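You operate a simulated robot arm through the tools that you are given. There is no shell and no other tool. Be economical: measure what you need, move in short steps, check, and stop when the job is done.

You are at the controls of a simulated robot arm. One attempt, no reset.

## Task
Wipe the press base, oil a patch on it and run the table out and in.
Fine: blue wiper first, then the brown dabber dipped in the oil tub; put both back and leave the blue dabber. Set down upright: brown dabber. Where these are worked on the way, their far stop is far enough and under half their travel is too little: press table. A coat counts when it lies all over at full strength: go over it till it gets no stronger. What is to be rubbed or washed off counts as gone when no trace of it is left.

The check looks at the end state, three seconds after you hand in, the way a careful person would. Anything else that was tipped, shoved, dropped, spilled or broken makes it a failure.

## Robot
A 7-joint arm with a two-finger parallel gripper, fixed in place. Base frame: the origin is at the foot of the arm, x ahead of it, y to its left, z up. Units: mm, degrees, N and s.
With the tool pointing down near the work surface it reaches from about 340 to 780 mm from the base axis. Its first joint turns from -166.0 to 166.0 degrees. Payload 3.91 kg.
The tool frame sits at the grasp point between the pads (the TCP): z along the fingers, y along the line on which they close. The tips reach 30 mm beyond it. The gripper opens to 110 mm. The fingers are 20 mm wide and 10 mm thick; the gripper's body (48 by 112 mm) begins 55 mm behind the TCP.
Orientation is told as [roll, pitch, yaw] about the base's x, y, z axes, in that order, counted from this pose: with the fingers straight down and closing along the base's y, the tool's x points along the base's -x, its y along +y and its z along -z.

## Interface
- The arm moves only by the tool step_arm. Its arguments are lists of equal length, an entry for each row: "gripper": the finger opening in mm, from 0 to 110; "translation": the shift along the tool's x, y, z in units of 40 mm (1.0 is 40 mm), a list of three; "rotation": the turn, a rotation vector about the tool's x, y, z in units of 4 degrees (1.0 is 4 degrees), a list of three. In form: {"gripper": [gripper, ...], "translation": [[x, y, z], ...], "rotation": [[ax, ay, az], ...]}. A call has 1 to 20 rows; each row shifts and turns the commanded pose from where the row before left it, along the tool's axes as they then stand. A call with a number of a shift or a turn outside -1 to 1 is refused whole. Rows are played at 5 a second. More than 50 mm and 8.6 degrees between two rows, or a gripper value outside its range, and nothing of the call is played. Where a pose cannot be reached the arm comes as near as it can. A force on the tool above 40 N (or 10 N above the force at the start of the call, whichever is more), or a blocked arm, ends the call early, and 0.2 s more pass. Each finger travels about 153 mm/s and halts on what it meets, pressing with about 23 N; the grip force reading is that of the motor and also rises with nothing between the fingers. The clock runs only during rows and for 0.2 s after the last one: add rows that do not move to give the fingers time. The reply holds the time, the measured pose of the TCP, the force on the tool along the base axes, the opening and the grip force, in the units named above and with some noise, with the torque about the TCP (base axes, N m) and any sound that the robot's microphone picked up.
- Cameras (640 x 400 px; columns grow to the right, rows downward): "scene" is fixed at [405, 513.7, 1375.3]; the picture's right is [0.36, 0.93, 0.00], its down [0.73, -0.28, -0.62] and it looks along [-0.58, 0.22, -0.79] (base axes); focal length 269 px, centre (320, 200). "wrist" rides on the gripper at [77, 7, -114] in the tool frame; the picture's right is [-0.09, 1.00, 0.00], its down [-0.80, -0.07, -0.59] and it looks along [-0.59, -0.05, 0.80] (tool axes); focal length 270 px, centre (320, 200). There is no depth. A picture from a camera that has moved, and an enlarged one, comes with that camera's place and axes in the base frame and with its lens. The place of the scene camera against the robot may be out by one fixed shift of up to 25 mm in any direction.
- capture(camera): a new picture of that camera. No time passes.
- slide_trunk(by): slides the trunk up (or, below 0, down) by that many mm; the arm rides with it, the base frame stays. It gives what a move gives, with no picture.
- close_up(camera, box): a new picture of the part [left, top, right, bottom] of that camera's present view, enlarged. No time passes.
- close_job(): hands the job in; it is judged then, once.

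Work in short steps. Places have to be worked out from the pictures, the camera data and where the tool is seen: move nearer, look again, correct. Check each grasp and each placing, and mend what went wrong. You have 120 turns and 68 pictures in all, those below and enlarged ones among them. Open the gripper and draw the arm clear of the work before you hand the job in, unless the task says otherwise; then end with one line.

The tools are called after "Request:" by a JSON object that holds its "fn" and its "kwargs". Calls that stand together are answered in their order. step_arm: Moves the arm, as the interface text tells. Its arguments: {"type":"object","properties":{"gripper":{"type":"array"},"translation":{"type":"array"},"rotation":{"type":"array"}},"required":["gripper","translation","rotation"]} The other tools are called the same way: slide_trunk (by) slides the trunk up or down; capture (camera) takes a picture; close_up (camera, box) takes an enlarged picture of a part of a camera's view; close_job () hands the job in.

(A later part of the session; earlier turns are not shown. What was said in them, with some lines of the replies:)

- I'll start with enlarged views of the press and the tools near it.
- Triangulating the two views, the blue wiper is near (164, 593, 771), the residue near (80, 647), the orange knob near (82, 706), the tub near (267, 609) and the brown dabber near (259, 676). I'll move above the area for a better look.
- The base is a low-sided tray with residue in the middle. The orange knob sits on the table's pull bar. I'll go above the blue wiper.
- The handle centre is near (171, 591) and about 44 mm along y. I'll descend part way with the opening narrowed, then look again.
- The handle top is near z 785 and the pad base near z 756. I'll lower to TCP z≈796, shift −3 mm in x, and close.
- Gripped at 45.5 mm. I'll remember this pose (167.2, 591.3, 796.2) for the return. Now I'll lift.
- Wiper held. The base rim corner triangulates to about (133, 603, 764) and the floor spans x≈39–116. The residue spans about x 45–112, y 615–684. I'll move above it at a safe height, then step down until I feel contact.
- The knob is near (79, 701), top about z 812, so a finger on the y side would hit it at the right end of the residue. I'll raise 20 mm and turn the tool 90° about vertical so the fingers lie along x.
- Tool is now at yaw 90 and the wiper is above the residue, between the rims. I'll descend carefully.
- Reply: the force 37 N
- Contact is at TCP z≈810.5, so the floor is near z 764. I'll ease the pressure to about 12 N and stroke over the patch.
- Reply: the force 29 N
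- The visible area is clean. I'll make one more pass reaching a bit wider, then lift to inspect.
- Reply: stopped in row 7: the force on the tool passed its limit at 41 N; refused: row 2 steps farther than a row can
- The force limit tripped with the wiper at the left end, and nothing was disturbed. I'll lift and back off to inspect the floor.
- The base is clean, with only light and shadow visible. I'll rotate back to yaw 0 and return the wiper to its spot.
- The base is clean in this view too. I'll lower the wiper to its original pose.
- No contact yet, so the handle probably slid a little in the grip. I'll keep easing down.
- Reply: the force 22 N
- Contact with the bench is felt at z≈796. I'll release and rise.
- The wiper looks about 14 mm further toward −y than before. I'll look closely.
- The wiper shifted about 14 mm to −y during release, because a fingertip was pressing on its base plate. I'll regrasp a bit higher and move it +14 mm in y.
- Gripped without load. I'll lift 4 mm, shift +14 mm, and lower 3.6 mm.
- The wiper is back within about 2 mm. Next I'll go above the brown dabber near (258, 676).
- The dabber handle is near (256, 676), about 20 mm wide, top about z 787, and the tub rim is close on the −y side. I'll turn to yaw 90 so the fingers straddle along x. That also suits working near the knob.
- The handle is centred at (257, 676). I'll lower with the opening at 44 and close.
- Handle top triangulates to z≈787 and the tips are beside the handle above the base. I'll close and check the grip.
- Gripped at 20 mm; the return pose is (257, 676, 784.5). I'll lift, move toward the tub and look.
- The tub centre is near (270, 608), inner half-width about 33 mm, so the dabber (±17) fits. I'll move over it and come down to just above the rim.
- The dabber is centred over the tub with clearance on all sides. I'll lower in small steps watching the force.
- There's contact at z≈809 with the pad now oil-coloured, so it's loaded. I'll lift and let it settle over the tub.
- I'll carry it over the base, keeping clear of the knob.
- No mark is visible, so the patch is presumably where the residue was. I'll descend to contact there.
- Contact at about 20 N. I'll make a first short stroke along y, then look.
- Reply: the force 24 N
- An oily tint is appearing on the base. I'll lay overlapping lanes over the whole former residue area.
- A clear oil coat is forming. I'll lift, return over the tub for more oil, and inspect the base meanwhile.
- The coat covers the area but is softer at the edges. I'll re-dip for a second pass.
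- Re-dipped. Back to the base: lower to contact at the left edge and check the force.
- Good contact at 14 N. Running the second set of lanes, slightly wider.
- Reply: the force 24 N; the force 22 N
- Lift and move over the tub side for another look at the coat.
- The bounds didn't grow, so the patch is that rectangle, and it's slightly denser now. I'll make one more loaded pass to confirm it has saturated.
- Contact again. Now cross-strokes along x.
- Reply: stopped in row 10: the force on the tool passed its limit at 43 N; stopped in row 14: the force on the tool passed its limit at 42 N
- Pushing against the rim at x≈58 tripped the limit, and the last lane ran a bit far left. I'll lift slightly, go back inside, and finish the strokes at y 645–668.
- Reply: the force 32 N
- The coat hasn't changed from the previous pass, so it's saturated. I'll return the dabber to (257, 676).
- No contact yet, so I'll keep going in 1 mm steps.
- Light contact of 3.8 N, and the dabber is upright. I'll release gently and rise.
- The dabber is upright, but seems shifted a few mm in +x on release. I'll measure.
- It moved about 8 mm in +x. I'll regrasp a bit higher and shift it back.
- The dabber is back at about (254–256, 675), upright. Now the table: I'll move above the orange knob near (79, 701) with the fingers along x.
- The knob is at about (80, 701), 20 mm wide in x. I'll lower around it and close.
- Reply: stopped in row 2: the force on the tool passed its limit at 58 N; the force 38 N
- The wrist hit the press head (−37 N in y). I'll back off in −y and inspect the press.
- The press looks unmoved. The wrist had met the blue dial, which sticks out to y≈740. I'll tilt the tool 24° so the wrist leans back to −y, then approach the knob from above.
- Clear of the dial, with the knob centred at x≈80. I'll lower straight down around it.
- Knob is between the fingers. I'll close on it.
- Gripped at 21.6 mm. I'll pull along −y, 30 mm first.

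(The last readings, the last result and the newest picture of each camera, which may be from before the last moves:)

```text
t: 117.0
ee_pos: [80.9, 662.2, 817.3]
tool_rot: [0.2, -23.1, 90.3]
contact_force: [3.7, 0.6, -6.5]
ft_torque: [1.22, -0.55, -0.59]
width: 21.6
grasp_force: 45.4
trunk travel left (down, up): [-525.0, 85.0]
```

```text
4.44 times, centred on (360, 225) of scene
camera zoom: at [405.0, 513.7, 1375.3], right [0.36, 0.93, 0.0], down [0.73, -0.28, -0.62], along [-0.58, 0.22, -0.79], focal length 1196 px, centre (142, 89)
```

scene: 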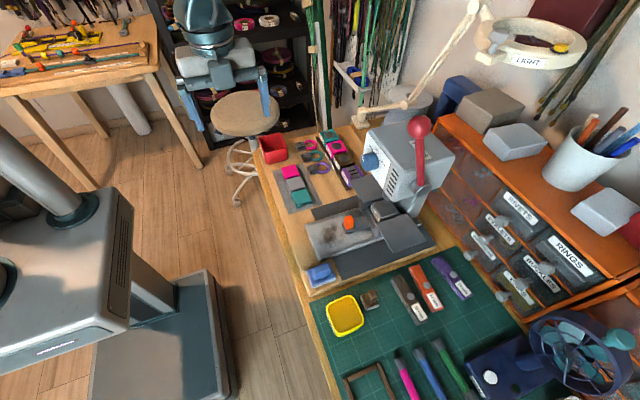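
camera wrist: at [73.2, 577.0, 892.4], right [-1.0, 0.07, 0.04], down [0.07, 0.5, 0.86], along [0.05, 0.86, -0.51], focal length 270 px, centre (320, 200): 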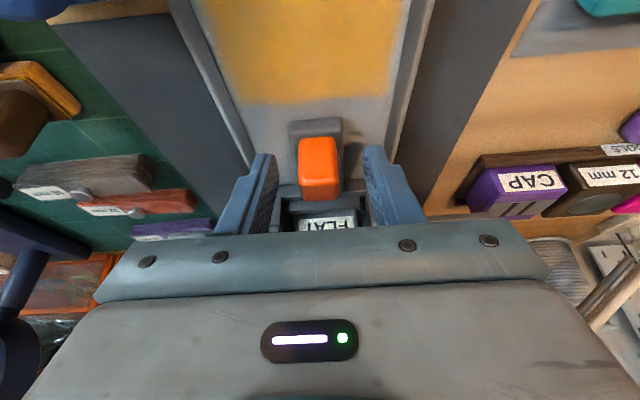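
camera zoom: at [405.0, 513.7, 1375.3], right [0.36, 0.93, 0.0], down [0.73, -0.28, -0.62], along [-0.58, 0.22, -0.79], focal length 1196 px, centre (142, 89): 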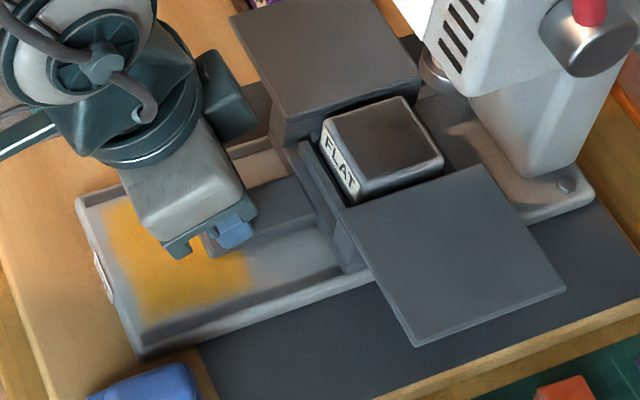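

The table follows. I'll keep pulling out until the stop, easing z slightly.

Request:
{"fn": "step_arm", "kwargs": {"gripper": [5, 5, 5, 5, 5, 5, 5, 5], "translation": [[0.19, 0, -0.06], [0.183, 0, -0.081], [0.183, 0, -0.081], [0.183, 0, -0.081], [0.183, 0, -0.081], [0.183, 0, -0.081], [0.183, 0, -0.081], [0, 0, 0]], "rotation": [[0, 0, 0], [0, 0, 0], [0, 0, 0], [0, 0, 0], [0, 0, 0], [0, 0, 0], [0, 0, 0], [0, 0, 0]]}}

Request:
{"fn": "close_up", "kwargs": {"camera": "scene", "box": [290, 180, 430, 270]}}

```text
t: 118.8
ee_pos: [79.8, 607.5, 817.0]
tool_rot: [0.3, -23.2, 90.3]
contact_force: [-0.8, 0.0, -1.3]
ft_torque: [0.55, -0.4, -0.69]
width: 22.1
grasp_force: 45.3
trunk travel left (down, up): [-525.0, 85.0]
```

```text
4.44 times, centred on (360, 225) of scene
camera zoom: at [405.0, 513.7, 1375.3], right [0.36, 0.93, 0.0], down [0.73, -0.28, -0.62], along [-0.58, 0.22, -0.79], focal length 1196 px, centre (142, 89)
```

zoom: 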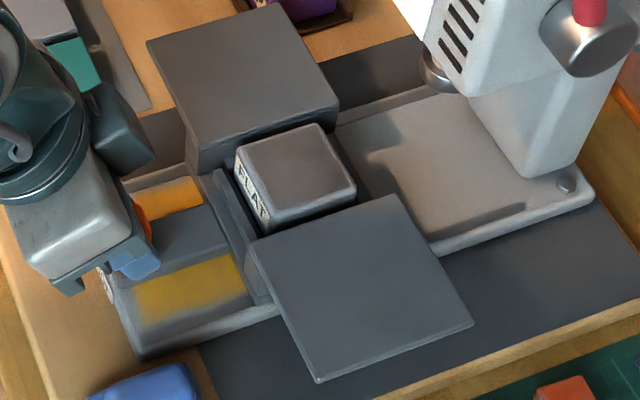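

Out 84 mm with no stop yet. Plate-to-wiper clearance is still about 60 mm, so I'll continue slowly until the stop.

Request:
{"fn": "step_arm", "kwargs": {"gripper": [5, 5, 5, 5, 5, 5, 5, 5], "translation": [[0.114, 0, -0.05], [0.114, 0, -0.051], [0.114, 0, -0.051], [0.114, 0, -0.051], [0.114, 0, -0.051], [0.114, 0, -0.051], [0, 0, 0], [0, 0, 0]], "rotation": [[0, 0, 0], [0, 0, 0], [0, 0, 0], [0, 0, 0], [0, 0, 0], [0, 0, 0], [0, 0, 0], [0, 0, 0]]}}

Request:
{"fn": "close_up", "kwargs": {"camera": "scene", "box": [290, 180, 430, 270]}}

```text
t: 120.6
ee_pos: [80.6, 575.7, 817.0]
tool_rot: [0.2, -23.0, 90.3]
contact_force: [-1.5, 0.4, -17.2]
ft_torque: [0.95, -0.48, -0.6]
width: 21.7
grasp_force: 44.5
trunk travel left (down, up): [-525.0, 85.0]
```

```text
4.44 times, centred on (360, 225) of scene
camera zoom: at [405.0, 513.7, 1375.3], right [0.36, 0.93, 0.0], down [0.73, -0.28, -0.62], along [-0.58, 0.22, -0.79], focal length 1196 px, centre (142, 89)
```

zoom: 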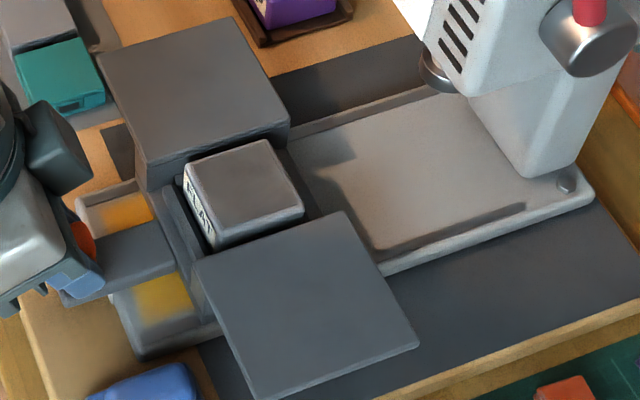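

116 mm out and still free. I'll continue 15 mm with a slight z relief, then check.

Request:
{"fn": "step_arm", "kwargs": {"gripper": [5, 5, 5, 5, 5], "translation": [[0.02, 0, 0.04], [0.114, 0, -0.048], [0.114, 0, -0.049], [0.114, 0, -0.049], [0, 0, 0]], "rotation": [[0, 0, 0], [0, 0, 0], [0, 0, 0], [0, 0, 0], [0, 0, 0]]}}

```text
t: 121.8
ee_pos: [80.3, 563.0, 816.9]
tool_rot: [0.2, -23.2, 90.4]
contact_force: [-4.0, 1.7, -6.4]
ft_torque: [0.58, -0.42, -0.57]
width: 22.0
grasp_force: 44.6
trunk travel left (down, up): [-525.0, 85.0]
```

Request:
{"fn": "step_arm", "kwargs": {"gripper": [5, 5, 5, 5], "translation": [[0.114, 0, -0.045], [0.114, 0, -0.049], [0, 0, 0], [0, 0, 0]], "rotation": [[0, 0, 0], [0, 0, 0], [0, 0, 0], [0, 0, 0]]}}

Request:
{"fn": "close_up", "kwargs": {"camera": "scene", "box": [270, 180, 430, 290]}}

```text
t: 122.8
ee_pos: [80.8, 562.0, 816.7]
tool_rot: [0.2, -23.3, 90.3]
contact_force: [-4.4, 27.6, 1.1]
ft_torque: [1.13, -0.54, -0.73]
width: 21.8
grasp_force: 44.8
trunk travel left (down, up): [-525.0, 85.0]
```

```text
3.64 times, centred on (350, 235) of scene
camera zoom: at [405.0, 513.7, 1375.3], right [0.36, 0.93, 0.0], down [0.73, -0.28, -0.62], along [-0.58, 0.22, -0.79], focal length 979 px, centre (211, 73)
```

zoom: 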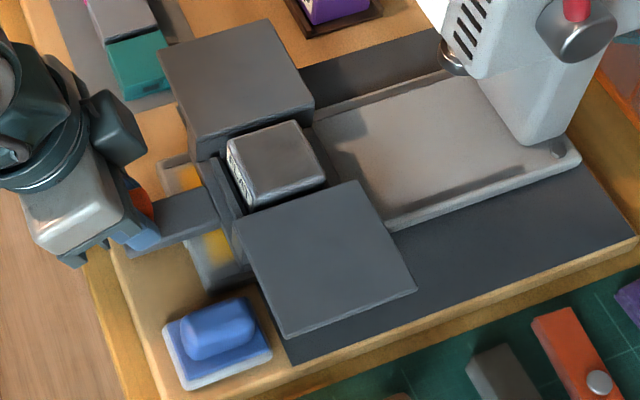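

The far stop is reached at 130 mm (27 N, table halted). Now I'll push back in.

Request:
{"fn": "step_arm", "kwargs": {"gripper": [5, 5, 5, 5, 5, 5, 5, 5, 5, 5, 5, 5, 5], "translation": [[-0.228, 0, 0.102], [-0.228, 0, 0.102], [-0.228, 0, 0.102], [-0.228, 0, 0.102], [-0.228, 0, 0.102], [-0.228, 0, 0.102], [-0.228, 0, 0.102], [-0.228, 0, 0.102], [-0.228, 0, 0.102], [-0.228, 0, 0.102], [-0.228, 0, 0.102], [-0.228, 0, 0.102], [0, 0, 0]], "rotation": [[0, 0, 0], [0, 0, 0], [0, 0, 0], [0, 0, 0], [0, 0, 0], [0, 0, 0], [0, 0, 0], [0, 0, 0], [0, 0, 0], [0, 0, 0], [0, 0, 0], [0, 0, 0], [0, 0, 0]]}}

```text
t: 125.6
ee_pos: [79.5, 669.3, 817.8]
tool_rot: [0.1, -23.3, 90.3]
contact_force: [-5.8, 0.0, 19.8]
ft_torque: [-0.58, -0.35, -0.76]
width: 21.7
grasp_force: 44.9
trunk travel left (down, up): [-525.0, 85.0]
```

Back to y 669 with some vertical load. I'll relieve z and continue in to the stop.

Request:
{"fn": "step_arm", "kwargs": {"gripper": [5, 5, 5, 5, 5, 5, 5], "translation": [[-0.025, 0, -0.05], [-0.16, 0, 0.068], [-0.16, 0, 0.068], [-0.16, 0, 0.068], [-0.08, 0, 0.033], [-0.08, 0, 0.033], [0, 0, 0]], "rotation": [[0, 0, 0], [0, 0, 0], [0, 0, 0], [0, 0, 0], [0, 0, 0], [0, 0, 0], [0, 0, 0]]}}

```text
t: 127.2
ee_pos: [81.6, 693.9, 816.4]
tool_rot: [0.2, -23.0, 90.3]
contact_force: [-3.6, -34.6, 5.4]
ft_torque: [-0.4, -0.32, -0.73]
width: 21.9
grasp_force: 45.2
trunk travel left (down, up): [-525.0, 85.0]
```

The in-stop is reached (−35 N at y≈693). I'll relax, open and rise straight up, then draw back.

Request:
{"fn": "step_arm", "kwargs": {"gripper": [5, 24, 36, 50, 50, 50, 50, 50, 50, 50], "translation": [[0.1, 0, -0.045], [0, 0, 0], [0, 0, 0], [0, 0, 0], [-0.18, 0, -0.41], [-0.19, 0, -0.41], [-0.18, 0, -0.41], [0.7, 0, -0.3], [0.7, 0, -0.3], [0.7, 0, -0.3]], "rotation": [[0, 0, 0], [0, 0, 0], [0, 0, 0], [0, 0, 0], [0, 0, 0], [0, 0, 0], [0, 0, 0], [0, 0, 0], [0, 0, 0], [0, 0, 0]]}}

Request:
{"fn": "close_up", "kwargs": {"camera": "scene", "box": [270, 180, 430, 290]}}

```text
t: 129.4
ee_pos: [80.7, 602.6, 870.8]
tool_rot: [0.1, -23.2, 90.3]
contact_force: [-0.4, 0.1, -0.3]
ft_torque: [0.02, 0.0, 0.0]
width: 49.9
grasp_force: 0.0
trunk travel left (down, up): [-525.0, 85.0]
```

```text
3.64 times, centred on (350, 235) of scene
camera zoom: at [405.0, 513.7, 1375.3], right [0.36, 0.93, 0.0], down [0.73, -0.28, -0.62], along [-0.58, 0.22, -0.79], focal length 979 px, centre (211, 73)
```

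zoom: 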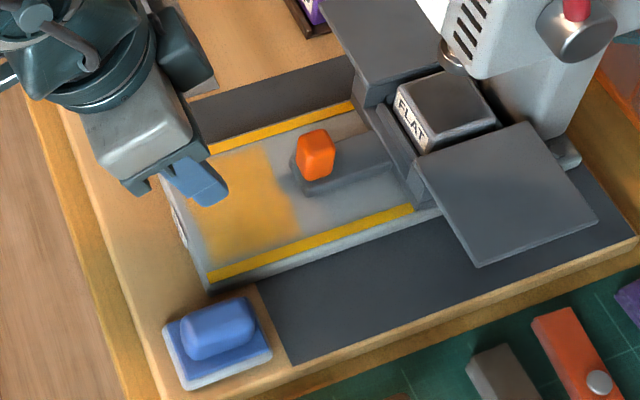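

The table is in, and the rails now carry oil too. I'll draw the arm up and clear and take a final look.

Request:
{"fn": "step_arm", "kwargs": {"gripper": [60, 60, 60, 60, 60, 60, 60, 60, 60, 60, 60], "translation": [[0, 0.3, -0.95], [0, 0.3, -0.95], [0.5, 0.6, -0.8], [0.5, 0.6, -0.8], [0.5, 0.6, -0.8], [0, 0.6, 0], [0, 0, 0], [0, 0, 0], [0, 0, 0], [0, 0, 0], [0, 0, 0]], "rotation": [[0, 0, 0], [0, 0, 0], [0, 0, 0], [0, 0, 0], [0, 0, 0], [0, 1, 0], [0, 1, 0], [0, 1, 0], [0, 1, 0], [0, 1, 0], [0, 1, 0]]}}

Request:
{"fn": "close_up", "kwargs": {"camera": "scene", "box": [270, 130, 430, 330]}}

Request:
{"fn": "close_up", "kwargs": {"camera": "scene", "box": [305, 200, 375, 260]}}

```text
t: 131.8
ee_pos: [-37.6, 480.9, 1005.2]
tool_rot: [0.2, 0.9, 90.4]
contact_force: [-0.3, 0.1, 0.2]
ft_torque: [0.01, 0.01, 0.0]
width: 59.8
grasp_force: 0.1
trunk travel left (down, up): [-525.0, 85.0]
```

```text
2.00 times, centred on (350, 230) of scene
camera zoom: at [405.0, 513.7, 1375.3], right [0.36, 0.93, 0.0], down [0.73, -0.28, -0.62], along [-0.58, 0.22, -0.79], focal length 538 px, centre (260, 140)
```

zoom: 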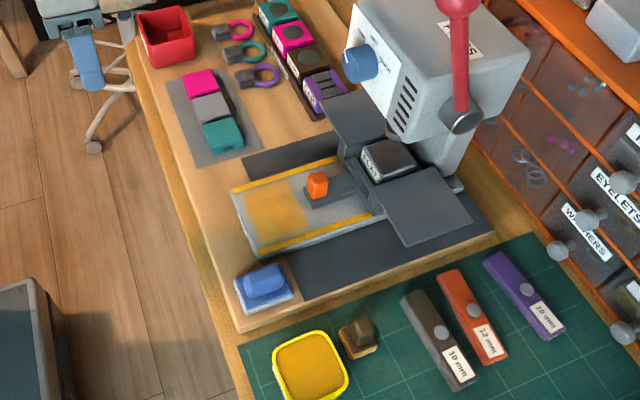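

```text
6.67 times, centred on (340, 230) of scene
camera zoom: at [405.0, 513.7, 1375.3], right [0.36, 0.93, 0.0], down [0.73, -0.28, -0.62], along [-0.58, 0.22, -0.79], focal length 1795 px, centre (187, 0)
```

zoom: 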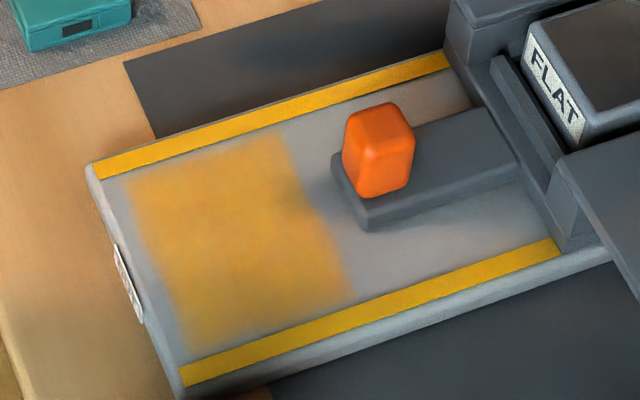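

Everything looks in place. I'll check the dial position against the start.

Request:
{"fn": "close_up", "kwargs": {"camera": "scene", "box": [240, 120, 460, 260]}}

```text
2.86 times, centred on (350, 190) of scene
camera zoom: at [405.0, 513.7, 1375.3], right [0.36, 0.93, 0.0], down [0.73, -0.28, -0.62], along [-0.58, 0.22, -0.79], focal length 769 px, centre (234, 229)
```

zoom: 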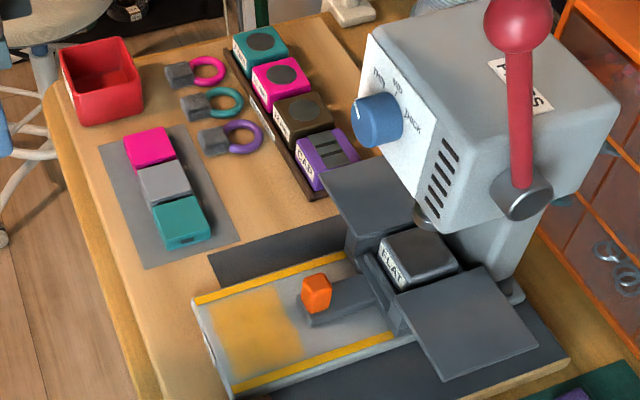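

The dial, press and other objects match the start picture. The arm is clear and the gripper open, so I'm handing in.

Request:
{"fn": "close_job", "kwargs": {}}

```text
The job is handed in.
```

I wiped the press base clean, oiled the patch until it got no stronger, and ran the table out to its far stop and back in. The wiper and the brown dabber (upright) are back within about 2 mm of where they started. I saw no blue dabber on the bench and touched nothing else blue. On the first approach to the table knob the wrist bumped the press dial at up to 58 N; the dial and press look the same as in the start picture.
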